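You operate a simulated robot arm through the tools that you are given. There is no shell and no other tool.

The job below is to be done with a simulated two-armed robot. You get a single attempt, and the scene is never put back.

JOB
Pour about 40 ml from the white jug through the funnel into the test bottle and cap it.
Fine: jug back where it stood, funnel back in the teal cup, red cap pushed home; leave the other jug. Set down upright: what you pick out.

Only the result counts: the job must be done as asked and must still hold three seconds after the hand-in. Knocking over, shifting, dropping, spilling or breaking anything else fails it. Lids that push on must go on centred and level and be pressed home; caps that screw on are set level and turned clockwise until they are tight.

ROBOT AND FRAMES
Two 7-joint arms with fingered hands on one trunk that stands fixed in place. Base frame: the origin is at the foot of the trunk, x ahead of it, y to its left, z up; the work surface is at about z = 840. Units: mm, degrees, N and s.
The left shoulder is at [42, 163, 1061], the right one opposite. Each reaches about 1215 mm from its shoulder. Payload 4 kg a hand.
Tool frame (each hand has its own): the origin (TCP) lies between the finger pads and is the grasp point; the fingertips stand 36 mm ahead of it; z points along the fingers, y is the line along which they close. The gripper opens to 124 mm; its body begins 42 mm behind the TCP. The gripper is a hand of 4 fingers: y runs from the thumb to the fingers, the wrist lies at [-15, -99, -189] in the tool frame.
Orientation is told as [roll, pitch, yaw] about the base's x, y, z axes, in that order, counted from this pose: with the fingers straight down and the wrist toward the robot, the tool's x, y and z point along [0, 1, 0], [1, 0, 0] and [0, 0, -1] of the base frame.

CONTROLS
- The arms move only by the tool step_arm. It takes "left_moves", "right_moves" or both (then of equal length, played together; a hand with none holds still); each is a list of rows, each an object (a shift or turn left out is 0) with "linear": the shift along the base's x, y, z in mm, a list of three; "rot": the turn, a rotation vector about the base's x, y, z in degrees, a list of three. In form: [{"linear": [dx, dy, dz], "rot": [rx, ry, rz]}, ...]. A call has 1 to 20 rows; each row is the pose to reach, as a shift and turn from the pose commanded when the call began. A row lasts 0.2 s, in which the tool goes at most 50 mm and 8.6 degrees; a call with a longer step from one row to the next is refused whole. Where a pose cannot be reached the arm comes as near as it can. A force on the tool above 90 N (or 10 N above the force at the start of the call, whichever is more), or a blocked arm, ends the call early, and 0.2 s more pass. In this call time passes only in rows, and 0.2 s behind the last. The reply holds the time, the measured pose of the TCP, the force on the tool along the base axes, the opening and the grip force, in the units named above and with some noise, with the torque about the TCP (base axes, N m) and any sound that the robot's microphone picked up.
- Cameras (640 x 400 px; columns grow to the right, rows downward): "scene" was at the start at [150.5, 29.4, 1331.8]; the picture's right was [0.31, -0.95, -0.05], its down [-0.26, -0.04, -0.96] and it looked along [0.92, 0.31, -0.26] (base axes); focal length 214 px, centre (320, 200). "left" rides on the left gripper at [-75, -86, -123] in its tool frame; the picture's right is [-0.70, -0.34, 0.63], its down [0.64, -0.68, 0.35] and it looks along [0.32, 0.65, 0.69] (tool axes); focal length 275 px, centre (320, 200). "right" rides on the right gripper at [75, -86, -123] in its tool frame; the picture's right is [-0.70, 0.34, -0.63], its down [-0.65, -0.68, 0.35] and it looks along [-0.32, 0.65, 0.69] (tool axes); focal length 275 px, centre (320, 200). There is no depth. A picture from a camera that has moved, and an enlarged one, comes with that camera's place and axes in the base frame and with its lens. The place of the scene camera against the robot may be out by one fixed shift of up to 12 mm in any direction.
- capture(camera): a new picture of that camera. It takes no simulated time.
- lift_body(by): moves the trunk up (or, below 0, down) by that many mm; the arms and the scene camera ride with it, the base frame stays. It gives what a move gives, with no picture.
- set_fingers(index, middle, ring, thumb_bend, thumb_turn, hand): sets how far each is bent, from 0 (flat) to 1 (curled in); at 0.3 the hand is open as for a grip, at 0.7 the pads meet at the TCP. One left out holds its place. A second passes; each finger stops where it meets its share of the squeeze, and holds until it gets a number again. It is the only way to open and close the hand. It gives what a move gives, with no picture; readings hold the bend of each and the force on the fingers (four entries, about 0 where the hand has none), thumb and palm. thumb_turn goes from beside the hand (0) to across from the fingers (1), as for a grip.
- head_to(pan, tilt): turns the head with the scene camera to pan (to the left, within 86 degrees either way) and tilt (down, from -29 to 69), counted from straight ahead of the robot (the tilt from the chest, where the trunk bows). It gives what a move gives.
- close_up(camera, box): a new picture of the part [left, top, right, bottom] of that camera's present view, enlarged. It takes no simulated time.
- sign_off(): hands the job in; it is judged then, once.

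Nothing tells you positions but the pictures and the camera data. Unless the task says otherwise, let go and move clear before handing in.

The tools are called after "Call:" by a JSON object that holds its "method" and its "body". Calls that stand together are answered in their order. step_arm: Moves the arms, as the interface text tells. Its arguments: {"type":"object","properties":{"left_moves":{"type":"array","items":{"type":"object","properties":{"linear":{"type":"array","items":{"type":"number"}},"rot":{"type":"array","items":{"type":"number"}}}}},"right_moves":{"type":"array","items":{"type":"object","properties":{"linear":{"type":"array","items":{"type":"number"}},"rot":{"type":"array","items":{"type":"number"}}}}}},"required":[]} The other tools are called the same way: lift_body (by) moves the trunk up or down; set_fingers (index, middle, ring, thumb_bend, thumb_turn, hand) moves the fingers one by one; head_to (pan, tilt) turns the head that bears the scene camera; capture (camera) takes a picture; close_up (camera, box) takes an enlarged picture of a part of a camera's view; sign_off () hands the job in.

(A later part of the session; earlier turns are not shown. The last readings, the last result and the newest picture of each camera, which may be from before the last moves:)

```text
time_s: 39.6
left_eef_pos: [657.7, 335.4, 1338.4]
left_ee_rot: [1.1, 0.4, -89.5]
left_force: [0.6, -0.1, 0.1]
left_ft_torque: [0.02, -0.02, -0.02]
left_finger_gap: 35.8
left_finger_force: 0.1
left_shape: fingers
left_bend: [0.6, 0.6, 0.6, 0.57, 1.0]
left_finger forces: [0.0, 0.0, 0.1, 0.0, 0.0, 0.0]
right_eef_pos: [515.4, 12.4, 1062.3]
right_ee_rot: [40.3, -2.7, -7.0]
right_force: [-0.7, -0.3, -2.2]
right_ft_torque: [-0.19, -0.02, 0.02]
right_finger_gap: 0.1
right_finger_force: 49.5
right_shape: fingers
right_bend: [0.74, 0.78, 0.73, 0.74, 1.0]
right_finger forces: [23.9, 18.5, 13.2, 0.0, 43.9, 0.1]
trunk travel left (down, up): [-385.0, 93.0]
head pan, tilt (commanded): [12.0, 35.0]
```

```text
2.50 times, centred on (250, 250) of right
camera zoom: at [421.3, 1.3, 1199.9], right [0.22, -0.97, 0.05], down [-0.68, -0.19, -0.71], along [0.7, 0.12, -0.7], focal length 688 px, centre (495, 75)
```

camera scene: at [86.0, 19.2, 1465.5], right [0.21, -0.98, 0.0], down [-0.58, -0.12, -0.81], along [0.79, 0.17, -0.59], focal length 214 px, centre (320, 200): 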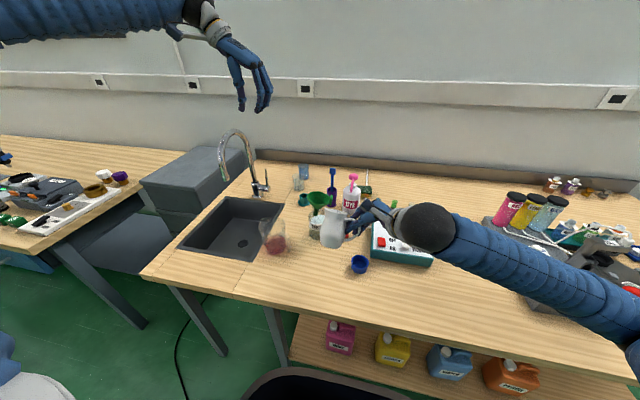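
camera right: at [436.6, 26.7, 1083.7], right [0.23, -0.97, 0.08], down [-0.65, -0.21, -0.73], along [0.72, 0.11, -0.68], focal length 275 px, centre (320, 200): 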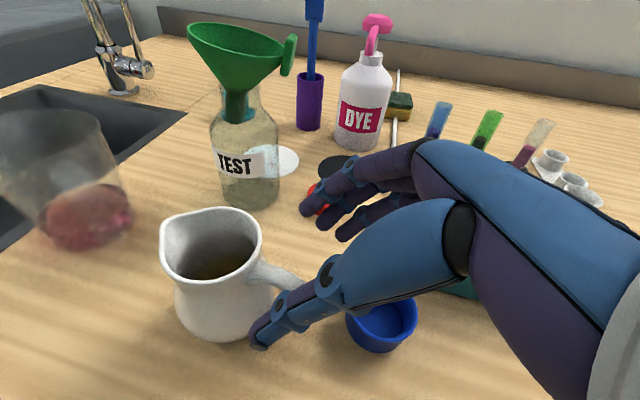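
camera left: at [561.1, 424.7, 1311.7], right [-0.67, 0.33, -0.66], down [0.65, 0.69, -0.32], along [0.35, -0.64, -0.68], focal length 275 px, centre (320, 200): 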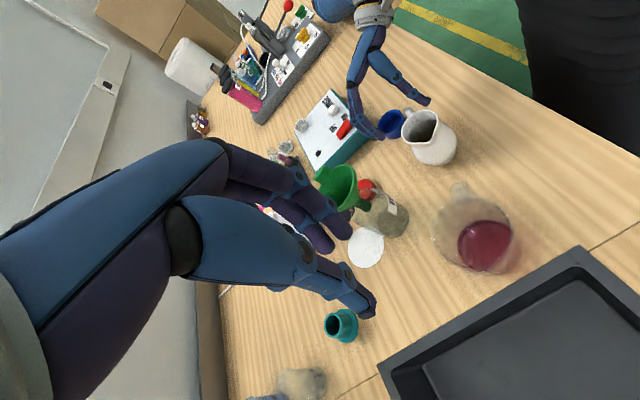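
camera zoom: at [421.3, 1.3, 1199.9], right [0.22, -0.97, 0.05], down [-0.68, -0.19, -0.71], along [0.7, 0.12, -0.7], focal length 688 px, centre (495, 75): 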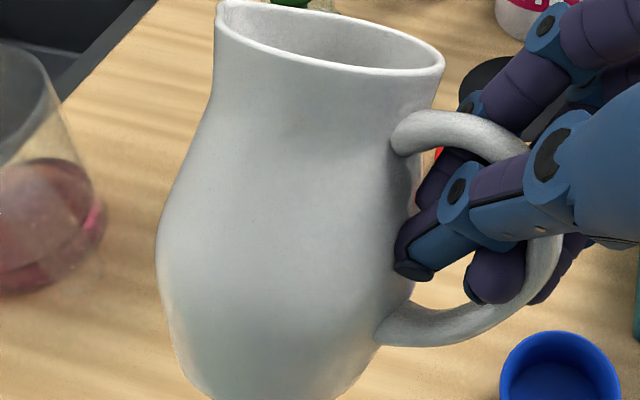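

The jug axis leans about 28° toward +x with little sideways lean. I'll move it a bit forward, where the arm is less folded, while turning back −28° in tilt and −30° in yaw, which should suit the right wrist.

Call:
{"method": "step_arm", "body": {"right_moves": [{"linear": [10, -4, 5], "rot": [-1.2, -4.6, -4.9]}, {"linear": [21, -8, 10], "rot": [-2.4, -9.1, -9.8]}, {"linear": [32, -12, 15], "rot": [-3.7, -13.7, -14.7]}, {"linear": [43, -16, 20], "rot": [-4.9, -18.2, -19.6]}, {"linear": [54, -20, 25], "rot": [-6.1, -22.8, -24.5]}, {"linear": [65, -22, 30], "rot": [-7.3, -27.3, -29.4]}]}}

Call:
{"method": "capture", "body": {"camera": "scene"}}

Call:
{"method": "close_up", "body": {"camera": "left", "box": [340, 20, 540, 220]}}

```text
time_s: 41.0
left_eef_pos: [656.1, 337.5, 1339.2]
left_ee_rot: [1.4, 0.5, -89.5]
left_force: [0.0, -0.2, -0.1]
left_ft_torque: [-0.01, 0.0, -0.01]
left_finger_gap: 35.6
left_finger_force: 0.1
left_shape: fingers
left_bend: [0.6, 0.6, 0.6, 0.57, 1.0]
left_finger forces: [0.0, 0.0, 0.0, 0.0, 0.0, 0.1]
right_eef_pos: [579.8, -8.2, 1094.4]
right_ee_rot: [44.1, -30.5, -38.0]
right_force: [0.1, -0.1, -2.9]
right_ft_torque: [-0.13, 0.14, -0.01]
right_finger_gap: 0.0
right_finger_force: 28.4
right_shape: fingers
right_bend: [0.75, 0.79, 0.73, 0.74, 1.0]
right_finger forces: [5.3, 19.7, 11.9, 0.0, 19.8, 0.0]
trunk travel left (down, up): [-385.0, 93.0]
head pan, tilt (commanded): [12.0, 35.0]
```

```text
taken
camera scene: at [84.1, 21.0, 1466.0], right [0.21, -0.98, 0.0], down [-0.58, -0.12, -0.81], along [0.79, 0.17, -0.59], focal length 214 px, centre (320, 200)
```

scene: 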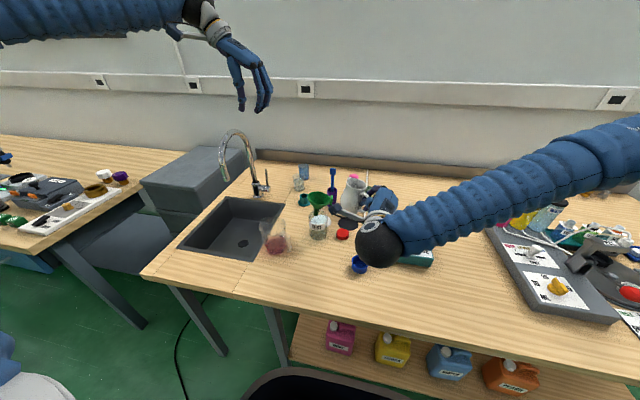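

```text
2.00 times, centred on (440, 120) of left
camera zoom: at [577.2, 421.6, 1461.7], right [-0.68, 0.34, -0.65], down [0.65, 0.69, -0.33], along [0.34, -0.64, -0.69], focal length 551 px, centre (80, 360)
```

zoom: 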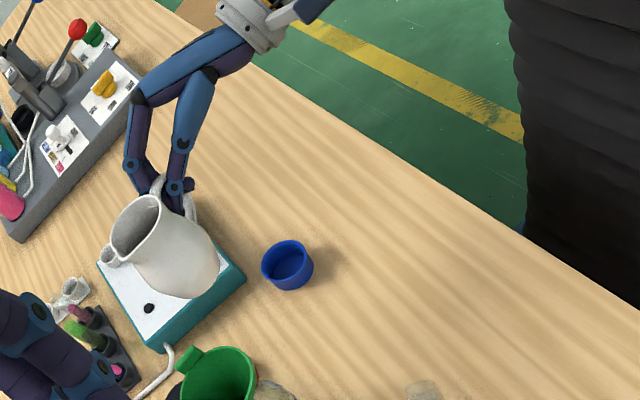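

The hand reached the new orientation. The grip readings changed to about 28 N, so I'll check how the jug sits in the fingers.

Call:
{"method": "close_up", "body": {"camera": "scene", "box": [310, 150, 400, 250]}}

Call:
{"method": "close_up", "body": {"camera": "left", "box": [360, 80, 460, 180]}}

Call:
{"method": "close_up", "body": {"camera": "right", "box": [100, 130, 400, 380]}}

```text
4.00 times, centred on (355, 200) of scene
camera zoom: at [84.1, 21.0, 1466.0], right [0.21, -0.98, 0.0], down [-0.58, -0.12, -0.81], along [0.79, 0.17, -0.59], focal length 858 px, centre (180, 200)
```

zoom: 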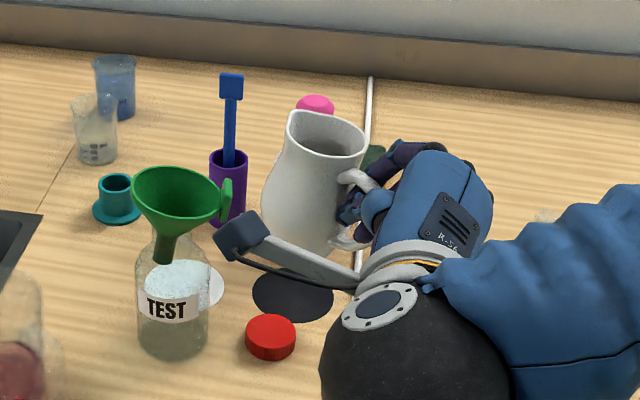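

```text
4.00 times, centred on (410, 130) of left
camera zoom: at [577.2, 421.6, 1461.7], right [-0.68, 0.34, -0.65], down [0.65, 0.69, -0.33], along [0.34, -0.64, -0.69], focal length 1101 px, centre (-40, 480)
```

zoom: 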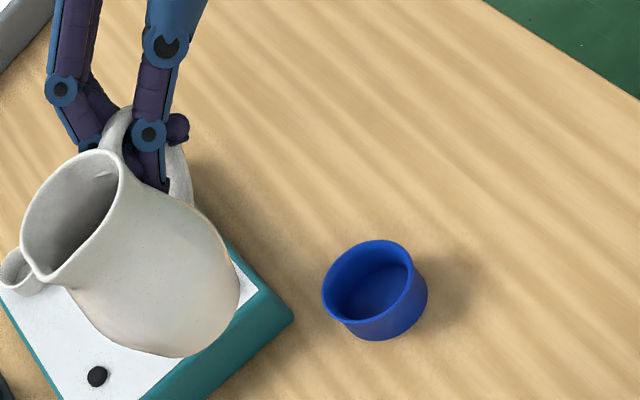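

```text
1.60 times, centred on (250, 255) of right
camera zoom: at [447.0, 55.3, 1170.8], right [-0.34, -0.93, 0.15], down [-0.32, -0.03, -0.95], along [0.88, -0.37, -0.29], focal length 440 px, centre (432, 112)
```

zoom: 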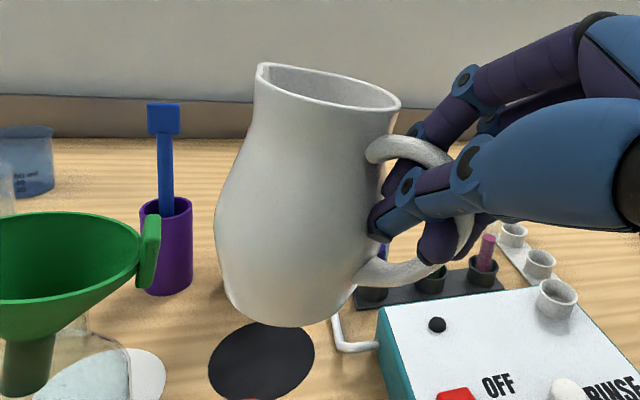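

The jug is now nearly upright, with its spout tip near (662, 55, 1122) pointing at roughly 40–60° azimuth. I need that azimuth more precisely before tilting, so I'll zoom in.

Call:
{"method": "close_up", "body": {"camera": "left", "box": [355, 90, 425, 160]}}

Call:
{"method": "close_up", "body": {"camera": "scene", "box": [335, 170, 385, 220]}}

Call:
{"method": "close_up", "body": {"camera": "right", "box": [220, 150, 400, 300]}}

```text
5.71 times, centred on (390, 125) of left
camera zoom: at [577.2, 421.6, 1461.7], right [-0.68, 0.34, -0.65], down [0.65, 0.69, -0.33], along [0.34, -0.64, -0.69], focal length 1573 px, centre (-80, 629)
```

zoom: 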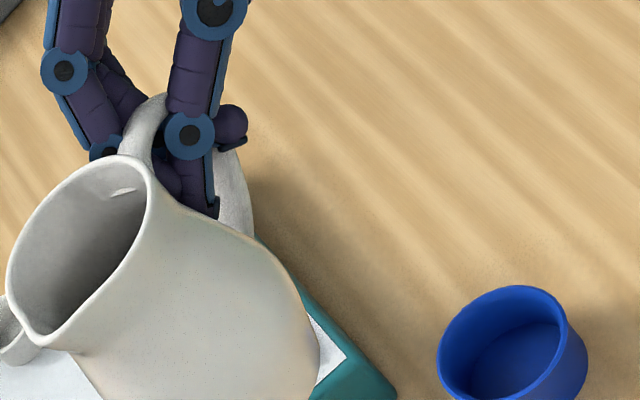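

```text
8.00 times, centred on (360, 195) of scene
camera zoom: at [84.1, 21.0, 1466.0], right [0.21, -0.98, 0.0], down [-0.58, -0.12, -0.81], along [0.79, 0.17, -0.59], focal length 1716 px, centre (0, 240)
```

zoom: 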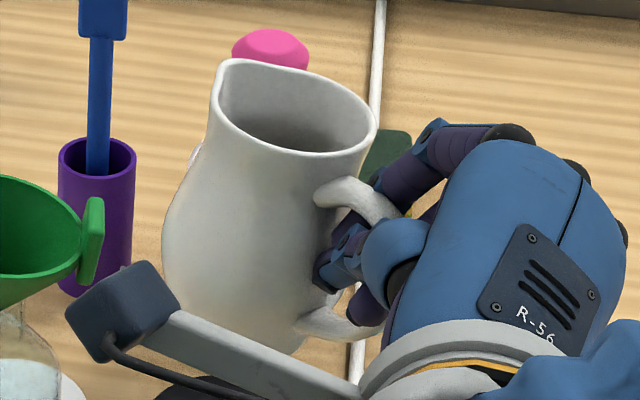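

```text
2.67 times, centred on (310, 225) of right
camera zoom: at [447.0, 55.3, 1170.8], right [-0.34, -0.93, 0.15], down [-0.32, -0.03, -0.95], along [0.88, -0.37, -0.29], focal length 734 px, centre (347, 133)
```

zoom: 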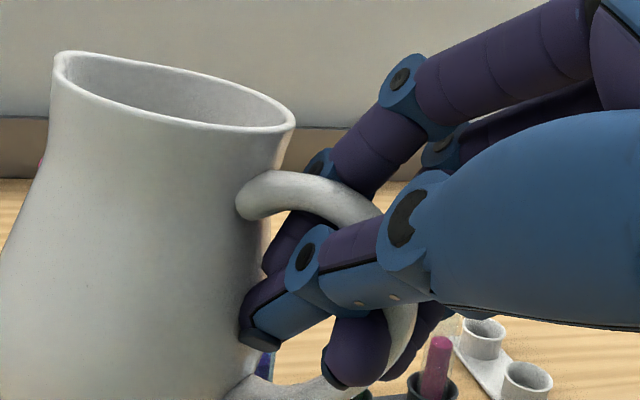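

My estimates average to a spout azimuth near 50°. I'll pre-tilt the jug to about 37° about the spout tip here, well away from the funnel and below the spilling angle, then check how the lip points.

Call:
{"method": "step_arm", "body": {"right_moves": [{"linear": [-1.7, -2.1, 13.5], "rot": [-5.7, 4.8, 0]}, {"linear": [-2.4, -2.8, 27.2], "rot": [-11.5, 9.6, 0]}, {"linear": [-1.8, -2.1, 41], "rot": [-17.2, 14.5, 0]}, {"linear": [-0.1, -0.2, 54.5], "rot": [-23, 19.3, 0]}, {"linear": [2.7, 3.2, 67.6], "rot": [-28.7, 24.1, 0]}]}}

Call:
{"method": "close_up", "body": {"camera": "scene", "box": [310, 150, 400, 250]}}

Call:
{"method": "close_up", "body": {"camera": "left", "box": [340, 60, 480, 200]}}

Call:
{"method": "capture", "body": {"camera": "right"}}

```text
time_s: 42.2
left_eef_pos: [658.2, 335.3, 1338.8]
left_ee_rot: [1.2, 0.5, -89.5]
left_force: [-0.3, -0.4, 0.1]
left_ft_torque: [-0.01, -0.01, 0.01]
left_finger_gap: 35.8
left_finger_force: 0.0
left_shape: fingers
left_bend: [0.6, 0.6, 0.6, 0.57, 1.0]
left_finger forces: [0.1, 0.0, 0.1, 0.0, 0.0, 0.0]
right_eef_pos: [582.9, -4.6, 1160.3]
right_ee_rot: [2.8, -22.5, -18.9]
right_force: [-1.2, 0.2, -3.1]
right_ft_torque: [-0.07, 0.12, 0.02]
right_finger_gap: 0.0
right_finger_force: 29.0
right_shape: fingers
right_bend: [0.75, 0.79, 0.73, 0.74, 1.0]
right_finger forces: [5.8, 20.1, 11.6, 0.0, 20.6, 0.0]
trunk travel left (down, up): [-385.0, 93.0]
head pan, tilt (commanded): [12.0, 35.0]
```

```text
4.00 times, centred on (355, 200) of scene
camera zoom: at [86.4, 19.8, 1465.5], right [0.21, -0.98, 0.0], down [-0.58, -0.12, -0.81], along [0.79, 0.17, -0.59], focal length 858 px, centre (180, 200)
```

zoom: 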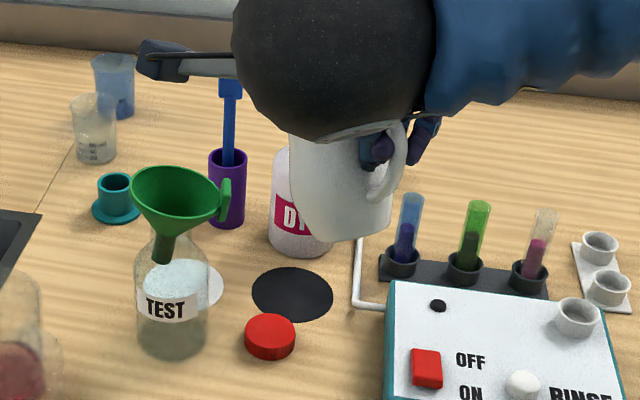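

```text
2.86 times, centred on (410, 130) of left
camera zoom: at [579.4, 420.3, 1460.6], right [-0.69, 0.34, -0.65], down [0.65, 0.69, -0.33], along [0.34, -0.64, -0.69], focal length 786 px, centre (63, 400)
```

zoom: 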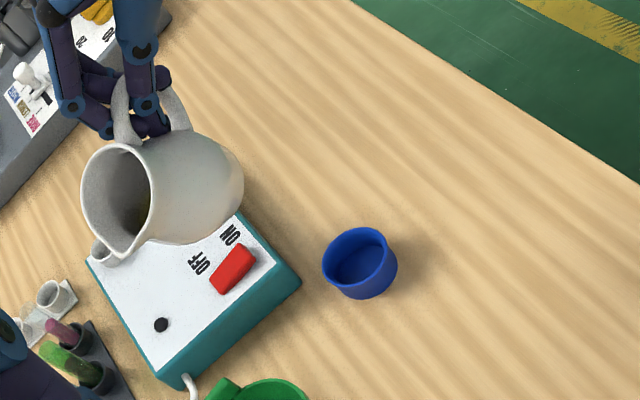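

```text
taken
camera right: at [486.2, 100.2, 1243.6], right [-0.16, -0.71, 0.68], down [-0.66, -0.44, -0.61], along [0.73, -0.55, -0.4], focal length 275 px, centre (320, 200)
```

right: 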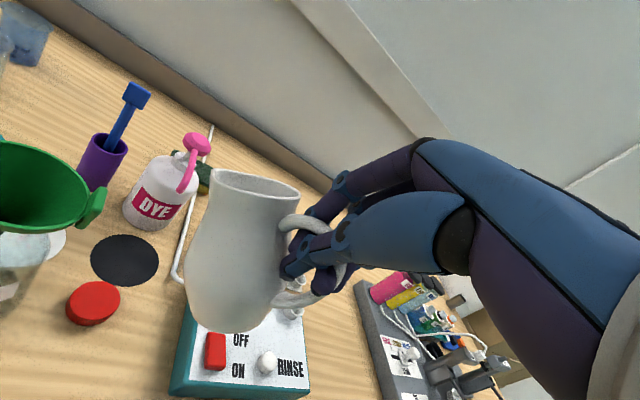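

The spout tip is now the lowest part of the lip, tilting toward about 45°, with actual tilt near 33° and nothing flowing. I'll carry the jug over the funnel at this tilt, keeping the spout about 70 mm above the rim.

Call:
{"method": "step_arm", "body": {"right_moves": [{"linear": [2, 15, 0]}, {"linear": [4, 32, 0]}, {"linear": [7, 50, -8]}, {"linear": [9, 66, -18]}, {"linear": [11, 80, -28]}, {"linear": [12.5, 90, -38]}]}}

Call:
{"method": "close_up", "body": {"camera": "scene", "box": [270, 140, 400, 260]}}

Call:
{"method": "close_up", "body": {"camera": "left", "box": [330, 80, 470, 220]}}

Call:
{"method": "capture", "body": {"camera": "right"}}

```text
time_s: 43.6
left_eef_pos: [657.4, 336.6, 1339.3]
left_ee_rot: [1.2, 0.5, -89.5]
left_force: [-0.4, -0.3, -0.4]
left_ft_torque: [-0.04, -0.03, 0.03]
left_finger_gap: 35.8
left_finger_force: 0.0
left_shape: fingers
left_bend: [0.6, 0.6, 0.6, 0.57, 1.0]
left_finger forces: [0.0, 0.0, 0.0, 0.0, 0.0, 0.1]
right_eef_pos: [595.0, 86.1, 1123.2]
right_ee_rot: [2.9, -22.7, -18.9]
right_force: [0.6, 0.5, -3.7]
right_ft_torque: [-0.07, 0.04, 0.0]
right_finger_gap: 0.0
right_finger_force: 29.0
right_shape: fingers
right_bend: [0.75, 0.79, 0.73, 0.74, 1.0]
right_finger forces: [5.9, 20.2, 11.7, 0.0, 20.8, 0.0]
trunk travel left (down, up): [-385.0, 93.0]
head pan, tilt (commanded): [12.0, 35.0]
```

```text
3.33 times, centred on (335, 200) of scene
camera zoom: at [86.5, 19.8, 1465.5], right [0.21, -0.98, 0.0], down [-0.58, -0.12, -0.81], along [0.79, 0.17, -0.59], focal length 715 px, centre (270, 200)
```

zoom: 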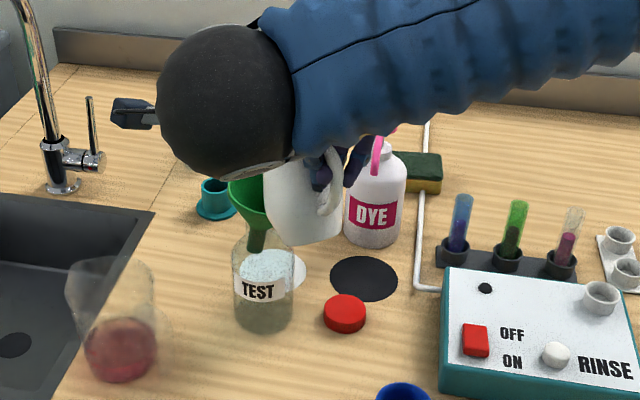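

```text
2.86 times, centred on (400, 150) of left
camera zoom: at [579.5, 420.3, 1460.5], right [-0.69, 0.34, -0.65], down [0.65, 0.69, -0.33], along [0.34, -0.64, -0.69], focal length 786 px, centre (91, 343)
```

zoom: 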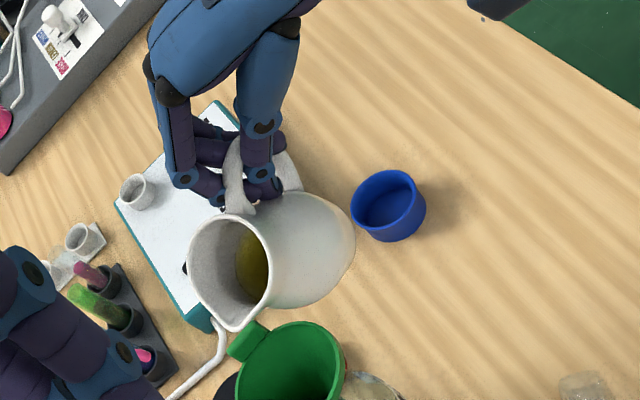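

```text
taken
camera right: at [498.1, 190.9, 1205.9], right [-0.16, -0.71, 0.68], down [-0.66, -0.43, -0.61], along [0.73, -0.55, -0.4], focal length 275 px, centre (320, 200)
```

right: 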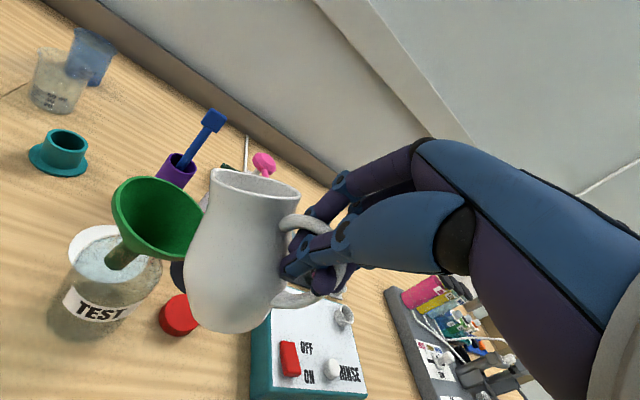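

The spout is over the funnel, just short of its centre, with no flow yet. I'll take baseline close-ups of the bottle's lower part and of the jug mouth before tilting further.

Call:
{"method": "close_up", "body": {"camera": "scene", "box": [302, 208, 338, 246]}}

Call:
{"method": "close_up", "body": {"camera": "right", "box": [40, 170, 220, 360]}}

Call:
{"method": "close_up", "body": {"camera": "left", "box": [350, 140, 450, 240]}}

```text
10.53 times, centred on (320, 227) of scene
camera zoom: at [86.5, 19.8, 1465.5], right [0.21, -0.98, 0.0], down [-0.58, -0.12, -0.81], along [0.79, 0.17, -0.59], focal length 2258 px, centre (320, -84)
```

zoom: 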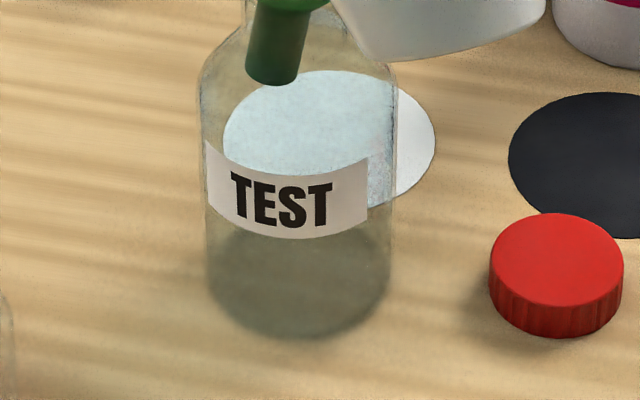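

```text
2.11 times, centred on (130, 265) of right
camera zoom: at [498.1, 190.9, 1205.9], right [-0.16, -0.71, 0.68], down [-0.66, -0.43, -0.61], along [0.73, -0.55, -0.4], focal length 580 px, centre (720, 63)
```

zoom: 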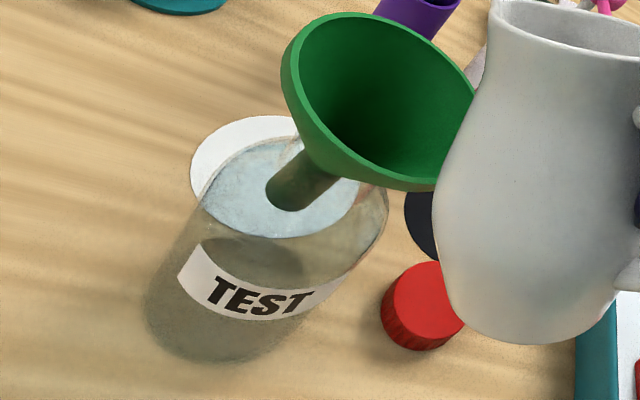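

```text
4.00 times, centred on (400, 190) of left
camera zoom: at [579.5, 420.3, 1460.5], right [-0.69, 0.34, -0.65], down [0.65, 0.69, -0.33], along [0.34, -0.64, -0.69], focal length 1101 px, centre (0, 240)
```

zoom: 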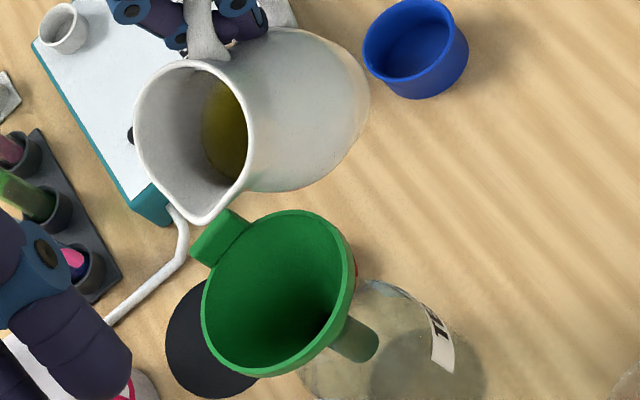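

Baselines are recorded, and the yellowish liquid is still well back from the lip. I'll tilt another 10° about the spout tip while lowering it slightly, then look again.

Call:
{"method": "step_arm", "body": {"right_moves": [{"linear": [2.5, 2.7, 2.3], "rot": [-3.7, 3.3, 0]}, {"linear": [5.4, 6.0, 4.3], "rot": [-7.4, 6.7, 0]}]}}

Call:
{"method": "close_up", "body": {"camera": "left", "box": [350, 140, 450, 240]}}

Call:
{"method": "close_up", "body": {"camera": "right", "box": [40, 130, 320, 360]}}

```text
time_s: 44.2
left_eef_pos: [657.3, 336.6, 1338.2]
left_ee_rot: [1.2, 0.6, -89.4]
left_force: [-0.7, 0.1, -0.1]
left_ft_torque: [0.01, 0.0, 0.0]
left_finger_gap: 35.8
left_finger_force: 0.0
left_shape: fingers
left_bend: [0.6, 0.6, 0.6, 0.57, 1.0]
left_finger forces: [0.0, 0.0, 0.0, 0.0, 0.1, 0.0]
right_eef_pos: [600.5, 91.9, 1127.3]
right_ee_rot: [-6.8, -18.3, -15.5]
right_force: [0.9, 1.2, -4.4]
right_ft_torque: [-0.02, 0.07, 0.02]
right_finger_gap: 0.0
right_finger_force: 29.7
right_shape: fingers
right_bend: [0.74, 0.79, 0.73, 0.74, 1.0]
right_finger forces: [5.8, 20.5, 11.5, 0.0, 20.3, 0.0]
trunk travel left (down, up): [-385.0, 93.0]
head pan, tilt (commanded): [12.0, 35.0]
```

```text
4.00 times, centred on (400, 190) of left
camera zoom: at [579.3, 420.4, 1460.7], right [-0.69, 0.34, -0.65], down [0.65, 0.69, -0.33], along [0.34, -0.64, -0.69], focal length 1101 px, centre (0, 240)
```

zoom: 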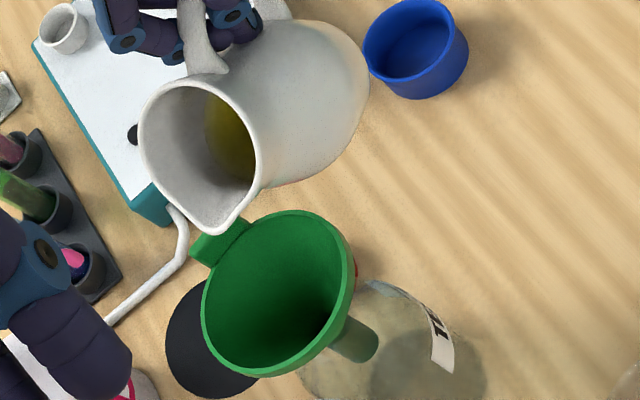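

```text
1.74 times, centred on (180, 245) of right
camera zoom: at [513.2, 207.1, 1206.4], right [-0.07, -0.62, 0.78], down [-0.73, -0.51, -0.47], along [0.68, -0.6, -0.41], focal length 479 px, centre (564, 122)
```

zoom: 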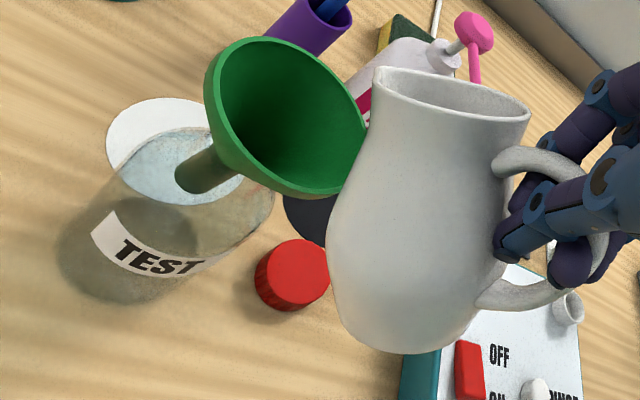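

The stream would land near the funnel's centre, and there is still no flow. Tilting 8° more.

Call:
{"method": "step_arm", "body": {"right_moves": [{"linear": [2.7, 3.0, 1.1], "rot": [-3, 2.7, 0]}, {"linear": [5.6, 6.2, 1.9], "rot": [-5.9, 5.4, 0]}]}}

Call:
{"method": "close_up", "body": {"camera": "left", "box": [350, 140, 450, 240]}}

Call:
{"method": "close_up", "body": {"camera": "scene", "box": [302, 208, 338, 246]}}

```text
time_s: 44.8
left_eef_pos: [657.3, 337.2, 1339.2]
left_ee_rot: [1.2, 0.5, -89.6]
left_force: [0.2, -0.5, -0.2]
left_ft_torque: [0.0, -0.01, 0.08]
left_finger_gap: 35.9
left_finger_force: 0.1
left_shape: fingers
left_bend: [0.6, 0.6, 0.6, 0.57, 1.0]
left_finger forces: [0.0, 0.0, 0.0, 0.0, 0.0, 0.0]
right_eef_pos: [606.7, 97.5, 1127.7]
right_ee_rot: [-14.1, -14.6, -13.5]
right_force: [-0.6, 0.6, -3.3]
right_ft_torque: [0.02, 0.02, -0.02]
right_finger_gap: 0.1
right_finger_force: 29.1
right_shape: fingers
right_bend: [0.74, 0.79, 0.73, 0.74, 1.0]
right_finger forces: [6.0, 20.7, 11.5, 0.0, 19.6, 0.0]
trunk travel left (down, up): [-385.0, 93.0]
head pan, tilt (commanded): [12.0, 35.0]
```

```text
4.00 times, centred on (400, 190) of left
camera zoom: at [579.3, 420.2, 1460.7], right [-0.69, 0.34, -0.65], down [0.65, 0.69, -0.33], along [0.34, -0.64, -0.69], focal length 1101 px, centre (0, 240)
```

zoom: 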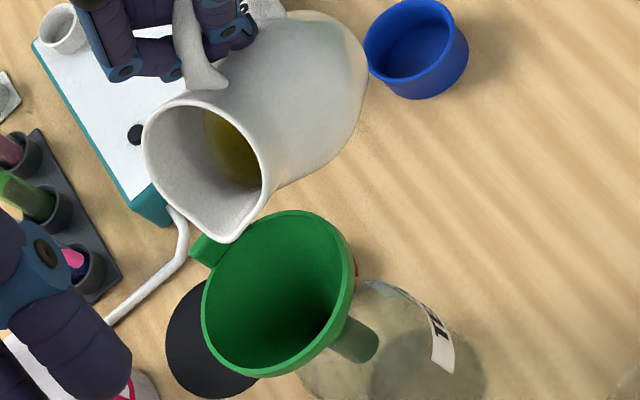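

```text
10.53 times, centred on (320, 227) of scene
camera zoom: at [86.3, 19.6, 1465.5], right [0.21, -0.98, 0.0], down [-0.58, -0.12, -0.81], along [0.79, 0.17, -0.59], focal length 2258 px, centre (320, -84)
```

zoom: 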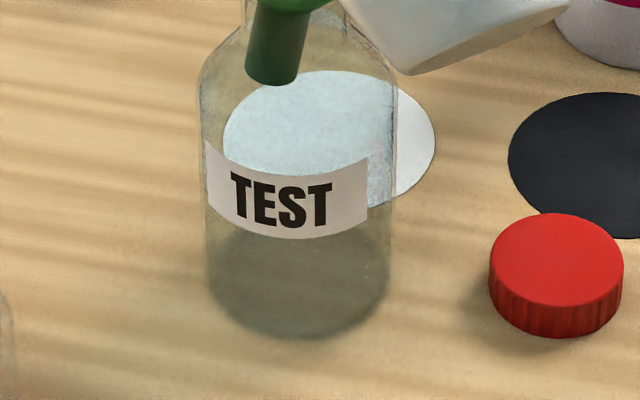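

Tilt is about 51° and there is still no flow. I'll continue in small 3° steps.

Call:
{"method": "step_arm", "body": {"right_moves": [{"linear": [2.3, 2.6, 4.1], "rot": [-2.2, 2, 0]}, {"linear": [4.8, 5.3, 8.1], "rot": [-4.5, 4, 0]}]}}

Call:
{"method": "close_up", "body": {"camera": "left", "box": [350, 140, 450, 240]}}

Call:
{"method": "close_up", "body": {"camera": "scene", "box": [302, 208, 338, 246]}}

```text
time_s: 45.4
left_eef_pos: [656.7, 335.4, 1339.5]
left_ee_rot: [1.2, 0.5, -89.5]
left_force: [-0.1, 0.4, 1.3]
left_ft_torque: [0.0, -0.01, 0.0]
left_finger_gap: 35.7
left_finger_force: 0.1
left_shape: fingers
left_bend: [0.6, 0.6, 0.6, 0.57, 1.0]
left_finger forces: [0.0, 0.0, 0.0, 0.0, 0.0, 0.1]
right_eef_pos: [612.4, 102.9, 1138.3]
right_ee_rot: [-19.5, -11.6, -12.2]
right_force: [-0.3, -0.2, -3.2]
right_ft_torque: [0.03, 0.05, -0.02]
right_finger_gap: 0.1
right_finger_force: 29.0
right_shape: fingers
right_bend: [0.75, 0.79, 0.73, 0.74, 1.0]
right_finger forces: [6.0, 21.0, 11.4, 0.1, 19.3, 0.0]
trunk travel left (down, up): [-385.0, 93.0]
head pan, tilt (commanded): [12.0, 35.0]
```

```text
4.00 times, centred on (400, 190) of left
camera zoom: at [579.2, 420.0, 1460.9], right [-0.69, 0.34, -0.65], down [0.65, 0.69, -0.33], along [0.34, -0.64, -0.69], focal length 1101 px, centre (0, 240)
```

zoom: 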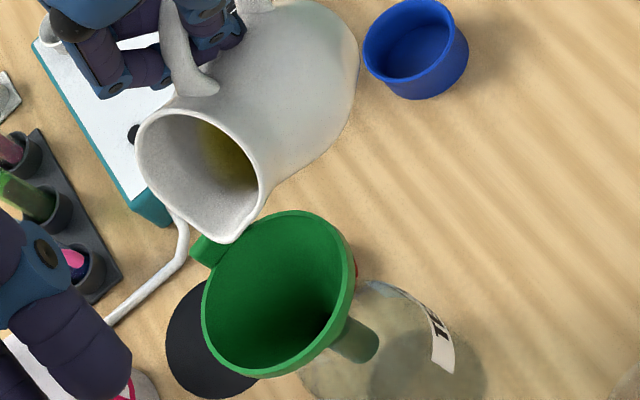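

```text
10.53 times, centred on (320, 227) of scene
camera zoom: at [86.2, 19.4, 1465.5], right [0.21, -0.98, 0.0], down [-0.58, -0.12, -0.81], along [0.79, 0.17, -0.59], focal length 2258 px, centre (320, -84)
```

zoom: 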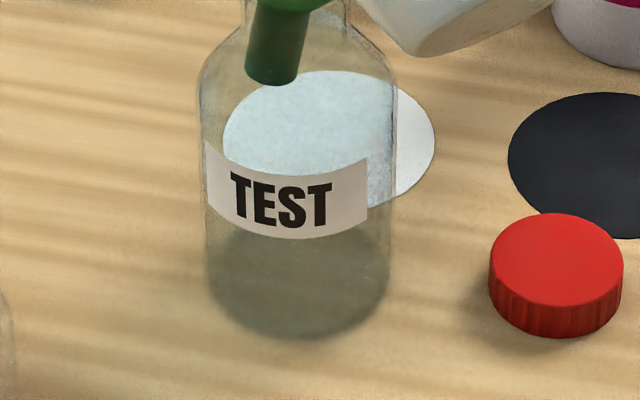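

Still dry at about 57°. Tilting 6° more in two steps.

Call:
{"method": "step_arm", "body": {"right_moves": [{"linear": [2.6, 2.9, 2.7], "rot": [-2.2, 2, 0]}, {"linear": [5.4, 6.0, 5.0], "rot": [-4.5, 4, 0]}]}}

Call:
{"method": "close_up", "body": {"camera": "left", "box": [350, 140, 450, 240]}}

Call:
{"method": "close_up", "body": {"camera": "scene", "box": [302, 208, 338, 246]}}

```text
time_s: 46.0
left_eef_pos: [657.1, 335.0, 1338.8]
left_ee_rot: [1.2, 0.5, -89.5]
left_force: [-0.7, 0.0, -0.5]
left_ft_torque: [-0.01, 0.0, 0.0]
left_finger_gap: 35.8
left_finger_force: 0.1
left_shape: fingers
left_bend: [0.6, 0.6, 0.6, 0.57, 1.0]
left_finger forces: [0.0, 0.1, 0.1, 0.0, 0.1, 0.0]
right_eef_pos: [618.4, 109.5, 1141.5]
right_ee_rot: [-24.7, -8.7, -11.4]
right_force: [-0.4, -0.5, -2.8]
right_ft_torque: [0.03, 0.01, 0.01]
right_finger_gap: 0.1
right_finger_force: 28.4
right_shape: fingers
right_bend: [0.75, 0.79, 0.73, 0.74, 1.0]
right_finger forces: [6.0, 21.2, 11.5, 0.1, 18.6, 0.0]
trunk travel left (down, up): [-385.0, 93.0]
head pan, tilt (commanded): [12.0, 35.0]
```

```text
4.00 times, centred on (400, 190) of left
camera zoom: at [579.3, 420.0, 1460.8], right [-0.69, 0.34, -0.65], down [0.65, 0.69, -0.33], along [0.34, -0.64, -0.69], focal length 1101 px, centre (0, 240)
```

zoom: 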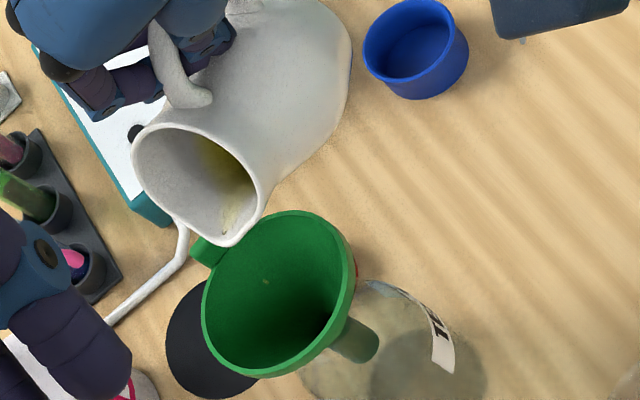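

```text
10.53 times, centred on (320, 227) of scene
camera zoom: at [86.2, 19.4, 1465.5], right [0.21, -0.98, 0.0], down [-0.58, -0.12, -0.81], along [0.79, 0.17, -0.59], focal length 2258 px, centre (320, -84)
```

zoom: 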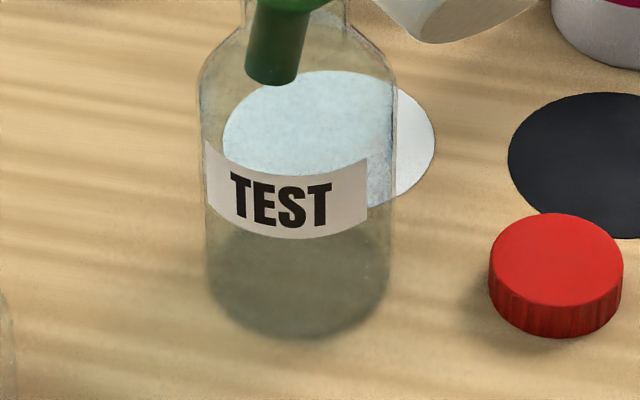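

The first drops have reached the spout, and one has landed inside the funnel. I'll hold here briefly and watch the flow.

Call:
{"method": "step_arm", "body": {"right_moves": [{"linear": [0, 0, 0]}, {"linear": [0, 0, 0]}]}}

Call:
{"method": "close_up", "body": {"camera": "left", "box": [365, 160, 445, 240]}}

Call:
{"method": "close_up", "body": {"camera": "scene", "box": [302, 208, 338, 246]}}

Call:
{"method": "capture", "body": {"camera": "right"}}

```text
time_s: 46.6
left_eef_pos: [656.9, 336.3, 1337.7]
left_ee_rot: [1.2, 0.5, -89.5]
left_force: [-0.4, -0.1, -0.6]
left_ft_torque: [0.04, -0.03, 0.06]
left_finger_gap: 35.9
left_finger_force: 0.0
left_shape: fingers
left_bend: [0.6, 0.6, 0.6, 0.57, 1.0]
left_finger forces: [0.0, 0.0, 0.0, 0.0, 0.0, 0.0]
right_eef_pos: [618.0, 107.8, 1141.5]
right_ee_rot: [-24.8, -8.7, -11.3]
right_force: [-1.2, 0.2, -3.2]
right_ft_torque: [0.04, 0.07, 0.02]
right_finger_gap: 0.0
right_finger_force: 28.9
right_shape: fingers
right_bend: [0.75, 0.79, 0.73, 0.74, 1.0]
right_finger forces: [6.0, 21.3, 11.5, 0.0, 18.7, 0.0]
trunk travel left (down, up): [-385.0, 93.0]
head pan, tilt (commanded): [12.0, 35.0]
```

```text
5.00 times, centred on (405, 200) of left
camera zoom: at [579.1, 419.7, 1461.0], right [-0.69, 0.34, -0.65], down [0.65, 0.69, -0.33], along [0.34, -0.64, -0.69], focal length 1376 px, centre (-105, 200)
```

zoom: 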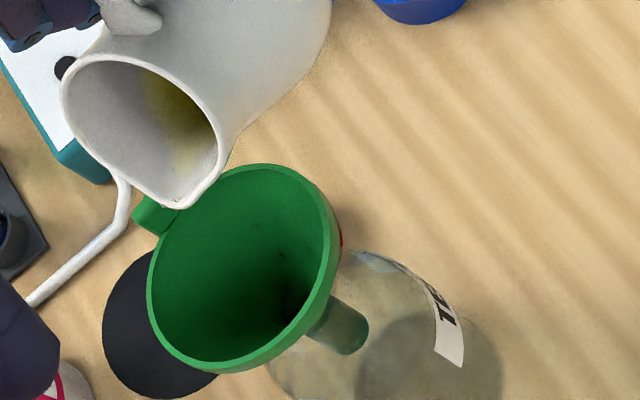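

```text
10.53 times, centred on (320, 227) of scene
camera zoom: at [86.2, 19.1, 1465.5], right [0.21, -0.98, 0.0], down [-0.58, -0.12, -0.81], along [0.79, 0.17, -0.59], focal length 2258 px, centre (320, -84)
```

zoom: 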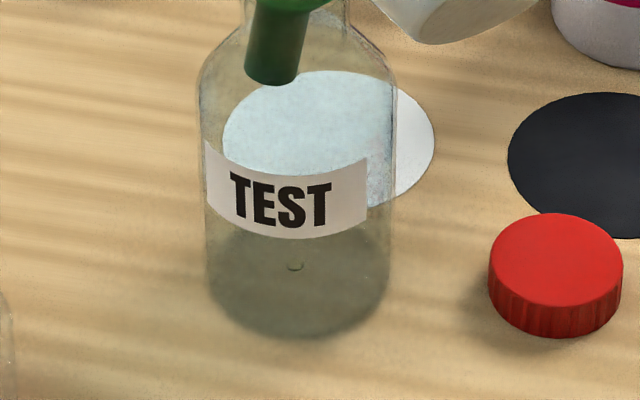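

```text
taken
camera right: at [547.1, 243.5, 1207.2], right [0.13, -0.4, 0.91], down [-0.8, -0.59, -0.15], along [0.59, -0.71, -0.39], focal length 275 px, centre (320, 200)
```

right: 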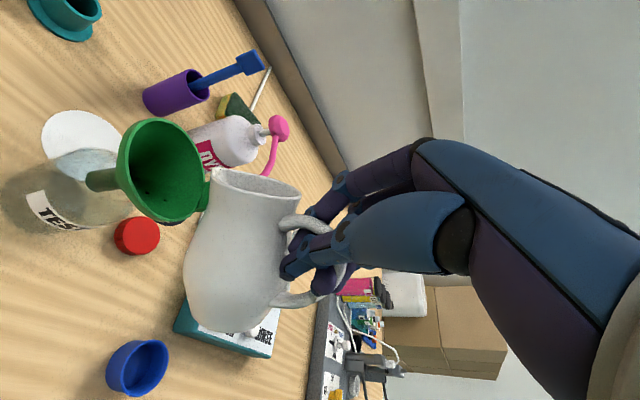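

One small drop reached the bottle, then the flow stopped. I'll add 3° and hold.

Call:
{"method": "step_arm", "body": {"right_moves": [{"linear": [2.8, 3.1, 3.2], "rot": [-2.2, 2, 0]}, {"linear": [2.8, 3.1, 3.2], "rot": [-2.2, 2, 0]}]}}

Call:
{"method": "close_up", "body": {"camera": "left", "box": [365, 160, 445, 240]}}

Call:
{"method": "close_up", "body": {"camera": "scene", "box": [302, 208, 338, 246]}}

```text
time_s: 47.2
left_eef_pos: [657.2, 336.3, 1338.7]
left_ee_rot: [1.2, 0.6, -89.5]
left_force: [0.5, 0.8, -0.8]
left_ft_torque: [0.02, 0.01, 0.0]
left_finger_gap: 35.9
left_finger_force: 0.0
left_shape: fingers
left_bend: [0.6, 0.6, 0.6, 0.57, 1.0]
left_finger forces: [0.0, 0.1, 0.0, 0.0, 0.1, 0.0]
right_eef_pos: [621.3, 111.4, 1145.1]
right_ee_rot: [-27.3, -7.2, -11.0]
right_force: [-0.3, 0.5, -2.3]
right_ft_torque: [0.01, -0.01, 0.03]
right_finger_gap: 0.2
right_finger_force: 28.7
right_shape: fingers
right_bend: [0.75, 0.79, 0.73, 0.74, 1.0]
right_finger forces: [6.0, 21.3, 11.5, 0.1, 18.5, 0.0]
trunk travel left (down, up): [-385.0, 93.0]
head pan, tilt (commanded): [12.0, 35.0]
```

```text
5.00 times, centred on (405, 200) of left
camera zoom: at [579.1, 419.3, 1461.1], right [-0.69, 0.34, -0.65], down [0.65, 0.69, -0.33], along [0.34, -0.64, -0.69], focal length 1376 px, centre (-105, 200)
```

zoom: 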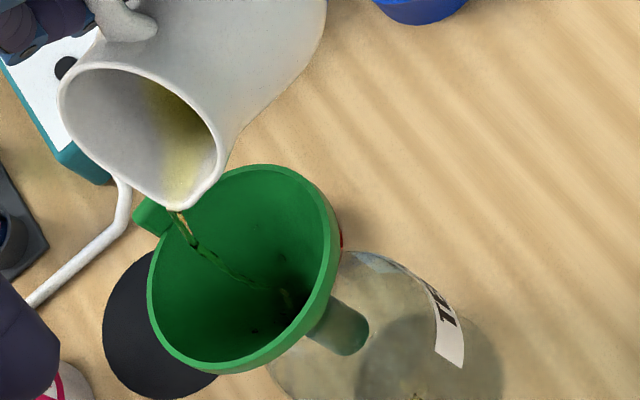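

```text
10.53 times, centred on (320, 227) of scene
camera zoom: at [86.1, 18.7, 1465.5], right [0.21, -0.98, 0.0], down [-0.58, -0.12, -0.81], along [0.79, 0.17, -0.59], focal length 2258 px, centre (320, -84)
```

zoom: 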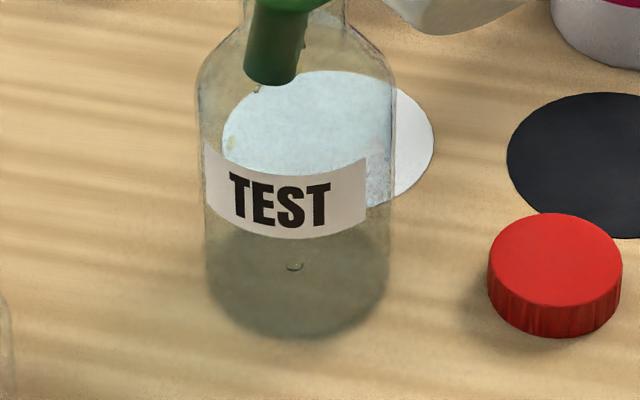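

A thin stream now runs from the spout into the funnel near its centre. Holding to let it run and watching the level.

Call:
{"method": "step_arm", "body": {"right_moves": [{"linear": [0, 0, 0]}, {"linear": [0, 0, 0]}, {"linear": [0, 0, 0]}]}}

Call:
{"method": "close_up", "body": {"camera": "left", "box": [365, 160, 445, 240]}}

Call:
{"method": "close_up", "body": {"camera": "scene", "box": [302, 208, 338, 246]}}

```text
time_s: 48.0
left_eef_pos: [657.0, 336.9, 1338.2]
left_ee_rot: [1.2, 0.6, -89.5]
left_force: [-0.2, -0.6, 0.6]
left_ft_torque: [0.02, -0.01, 0.0]
left_finger_gap: 35.7
left_finger_force: 0.1
left_shape: fingers
left_bend: [0.6, 0.6, 0.6, 0.57, 1.0]
left_finger forces: [0.0, 0.0, 0.0, 0.0, 0.0, 0.1]
right_eef_pos: [621.2, 110.5, 1142.6]
right_ee_rot: [-27.4, -7.2, -11.0]
right_force: [-0.3, 0.2, -3.0]
right_ft_torque: [0.03, 0.02, -0.01]
right_finger_gap: 0.0
right_finger_force: 28.3
right_shape: fingers
right_bend: [0.75, 0.79, 0.73, 0.74, 1.0]
right_finger forces: [6.0, 21.3, 11.5, 0.1, 18.4, 0.1]
trunk travel left (down, up): [-385.0, 93.0]
head pan, tilt (commanded): [12.0, 35.0]
```

```text
5.00 times, centred on (405, 200) of left
camera zoom: at [579.2, 420.1, 1460.8], right [-0.69, 0.34, -0.65], down [0.65, 0.69, -0.33], along [0.34, -0.64, -0.69], focal length 1376 px, centre (-105, 200)
```

zoom: 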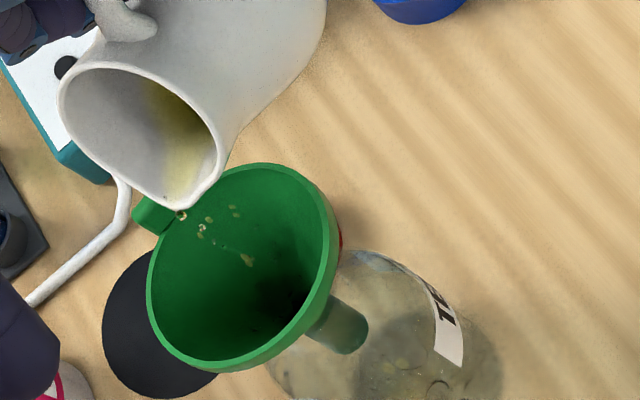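

```text
10.53 times, centred on (320, 227) of scene
camera zoom: at [86.2, 19.5, 1465.5], right [0.21, -0.98, 0.0], down [-0.58, -0.12, -0.81], along [0.79, 0.17, -0.59], focal length 2258 px, centre (320, -84)
```

zoom: 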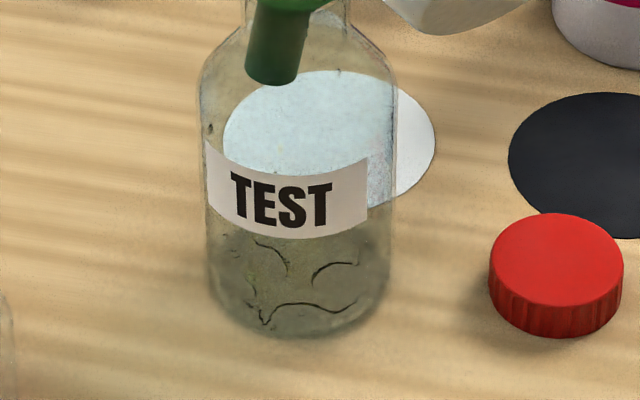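

A thin puddle has formed in the bottle and the flow has died down. Another 3° and hold.

Call:
{"method": "step_arm", "body": {"right_moves": [{"linear": [2.9, 3.2, 3.2], "rot": [-2.2, 2, 0]}, {"linear": [2.9, 3.2, 3.2], "rot": [-2.2, 2, 0]}, {"linear": [2.9, 3.2, 3.2], "rot": [-2.2, 2, 0]}, {"linear": [2.9, 3.2, 3.2], "rot": [-2.2, 2, 0]}]}}

Call:
{"method": "close_up", "body": {"camera": "left", "box": [365, 160, 445, 240]}}

Call:
{"method": "close_up", "body": {"camera": "scene", "box": [302, 208, 338, 246]}}

```text
time_s: 49.0
left_eef_pos: [657.9, 336.1, 1338.4]
left_ee_rot: [1.2, 0.5, -89.5]
left_force: [0.1, 0.0, 0.1]
left_ft_torque: [-0.02, 0.01, 0.01]
left_finger_gap: 35.7
left_finger_force: 0.0
left_shape: fingers
left_bend: [0.6, 0.6, 0.6, 0.57, 1.0]
left_finger forces: [0.1, 0.1, 0.1, 0.1, 0.0, 0.0]
right_eef_pos: [623.8, 115.3, 1147.6]
right_ee_rot: [-29.9, -5.6, -10.7]
right_force: [0.4, 0.3, -2.7]
right_ft_torque: [0.03, -0.01, 0.0]
right_finger_gap: 0.0
right_finger_force: 28.8
right_shape: fingers
right_bend: [0.75, 0.79, 0.73, 0.74, 1.0]
right_finger forces: [6.0, 21.5, 11.5, 0.0, 18.2, 0.0]
trunk travel left (down, up): [-385.0, 93.0]
head pan, tilt (commanded): [12.0, 35.0]
```

```text
5.00 times, centred on (405, 200) of left
camera zoom: at [579.2, 420.1, 1460.8], right [-0.69, 0.34, -0.65], down [0.65, 0.69, -0.33], along [0.34, -0.64, -0.69], focal length 1376 px, centre (-105, 200)
```

zoom: 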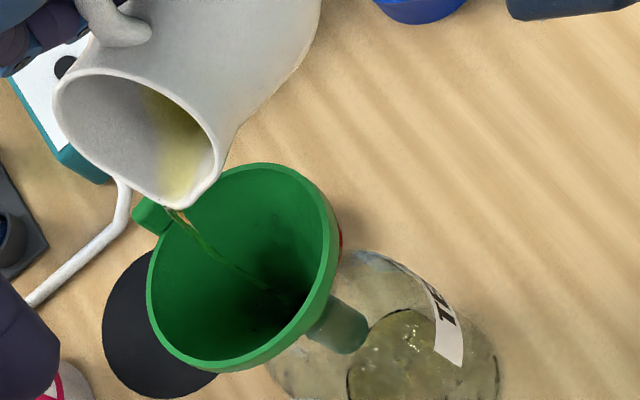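

```text
10.53 times, centred on (320, 227) of scene
camera zoom: at [86.2, 19.4, 1465.5], right [0.21, -0.98, 0.0], down [-0.58, -0.12, -0.81], along [0.79, 0.17, -0.59], focal length 2258 px, centre (320, -84)
```

zoom: 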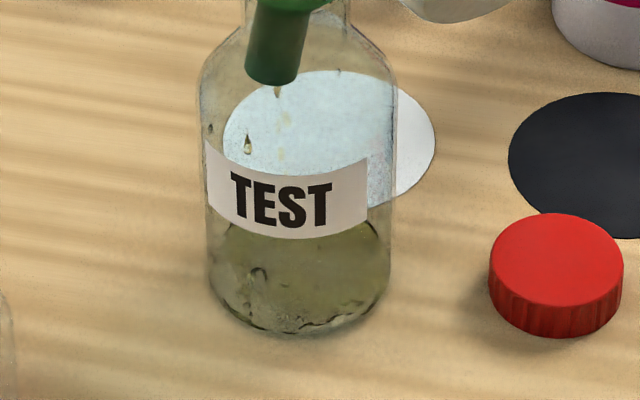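

A steady thin stream is flowing and a shallow layer is building, a few ml so far. I'll keep holding and recheck.

Call:
{"method": "step_arm", "body": {"right_moves": [{"linear": [0, 0, 0]}, {"linear": [0, 0, 0]}, {"linear": [0, 0, 0]}, {"linear": [0, 0, 0]}]}}

Call:
{"method": "close_up", "body": {"camera": "left", "box": [365, 160, 445, 240]}}

Call:
{"method": "close_up", "body": {"camera": "scene", "box": [302, 208, 338, 246]}}

```text
time_s: 50.0
left_eef_pos: [657.7, 335.8, 1337.5]
left_ee_rot: [1.2, 0.5, -89.5]
left_force: [-0.4, -0.3, -0.6]
left_ft_torque: [0.02, -0.01, -0.03]
left_finger_gap: 35.7
left_finger_force: 0.1
left_shape: fingers
left_bend: [0.6, 0.6, 0.6, 0.57, 1.0]
left_finger forces: [0.1, 0.0, 0.0, 0.0, 0.0, 0.0]
right_eef_pos: [624.4, 114.8, 1146.6]
right_ee_rot: [-29.9, -5.5, -10.7]
right_force: [-0.3, -0.4, -3.9]
right_ft_torque: [0.03, 0.0, -0.02]
right_finger_gap: 0.0
right_finger_force: 28.3
right_shape: fingers
right_bend: [0.75, 0.79, 0.73, 0.74, 1.0]
right_finger forces: [6.0, 21.3, 11.5, 0.0, 18.2, 0.0]
trunk travel left (down, up): [-385.0, 93.0]
head pan, tilt (commanded): [12.0, 35.0]
```

```text
5.00 times, centred on (405, 200) of left
camera zoom: at [579.2, 419.9, 1460.8], right [-0.69, 0.34, -0.65], down [0.65, 0.69, -0.33], along [0.34, -0.64, -0.69], focal length 1376 px, centre (-105, 200)
```

zoom: 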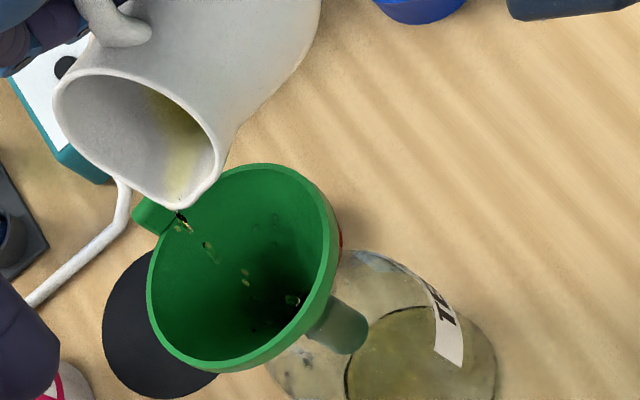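

```text
10.53 times, centred on (320, 227) of scene
camera zoom: at [86.2, 19.3, 1465.5], right [0.21, -0.98, 0.0], down [-0.58, -0.12, -0.81], along [0.79, 0.17, -0.59], focal length 2258 px, centre (320, -84)
```

zoom: 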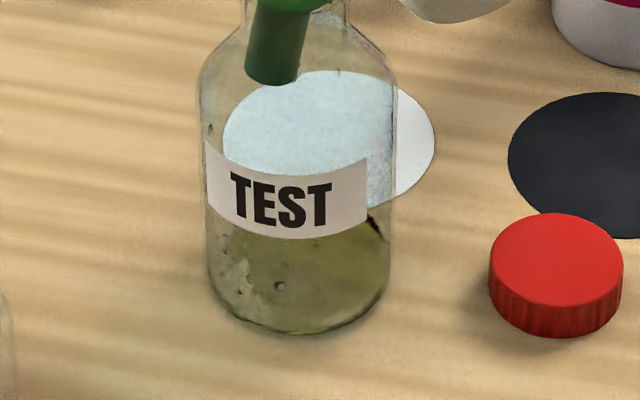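

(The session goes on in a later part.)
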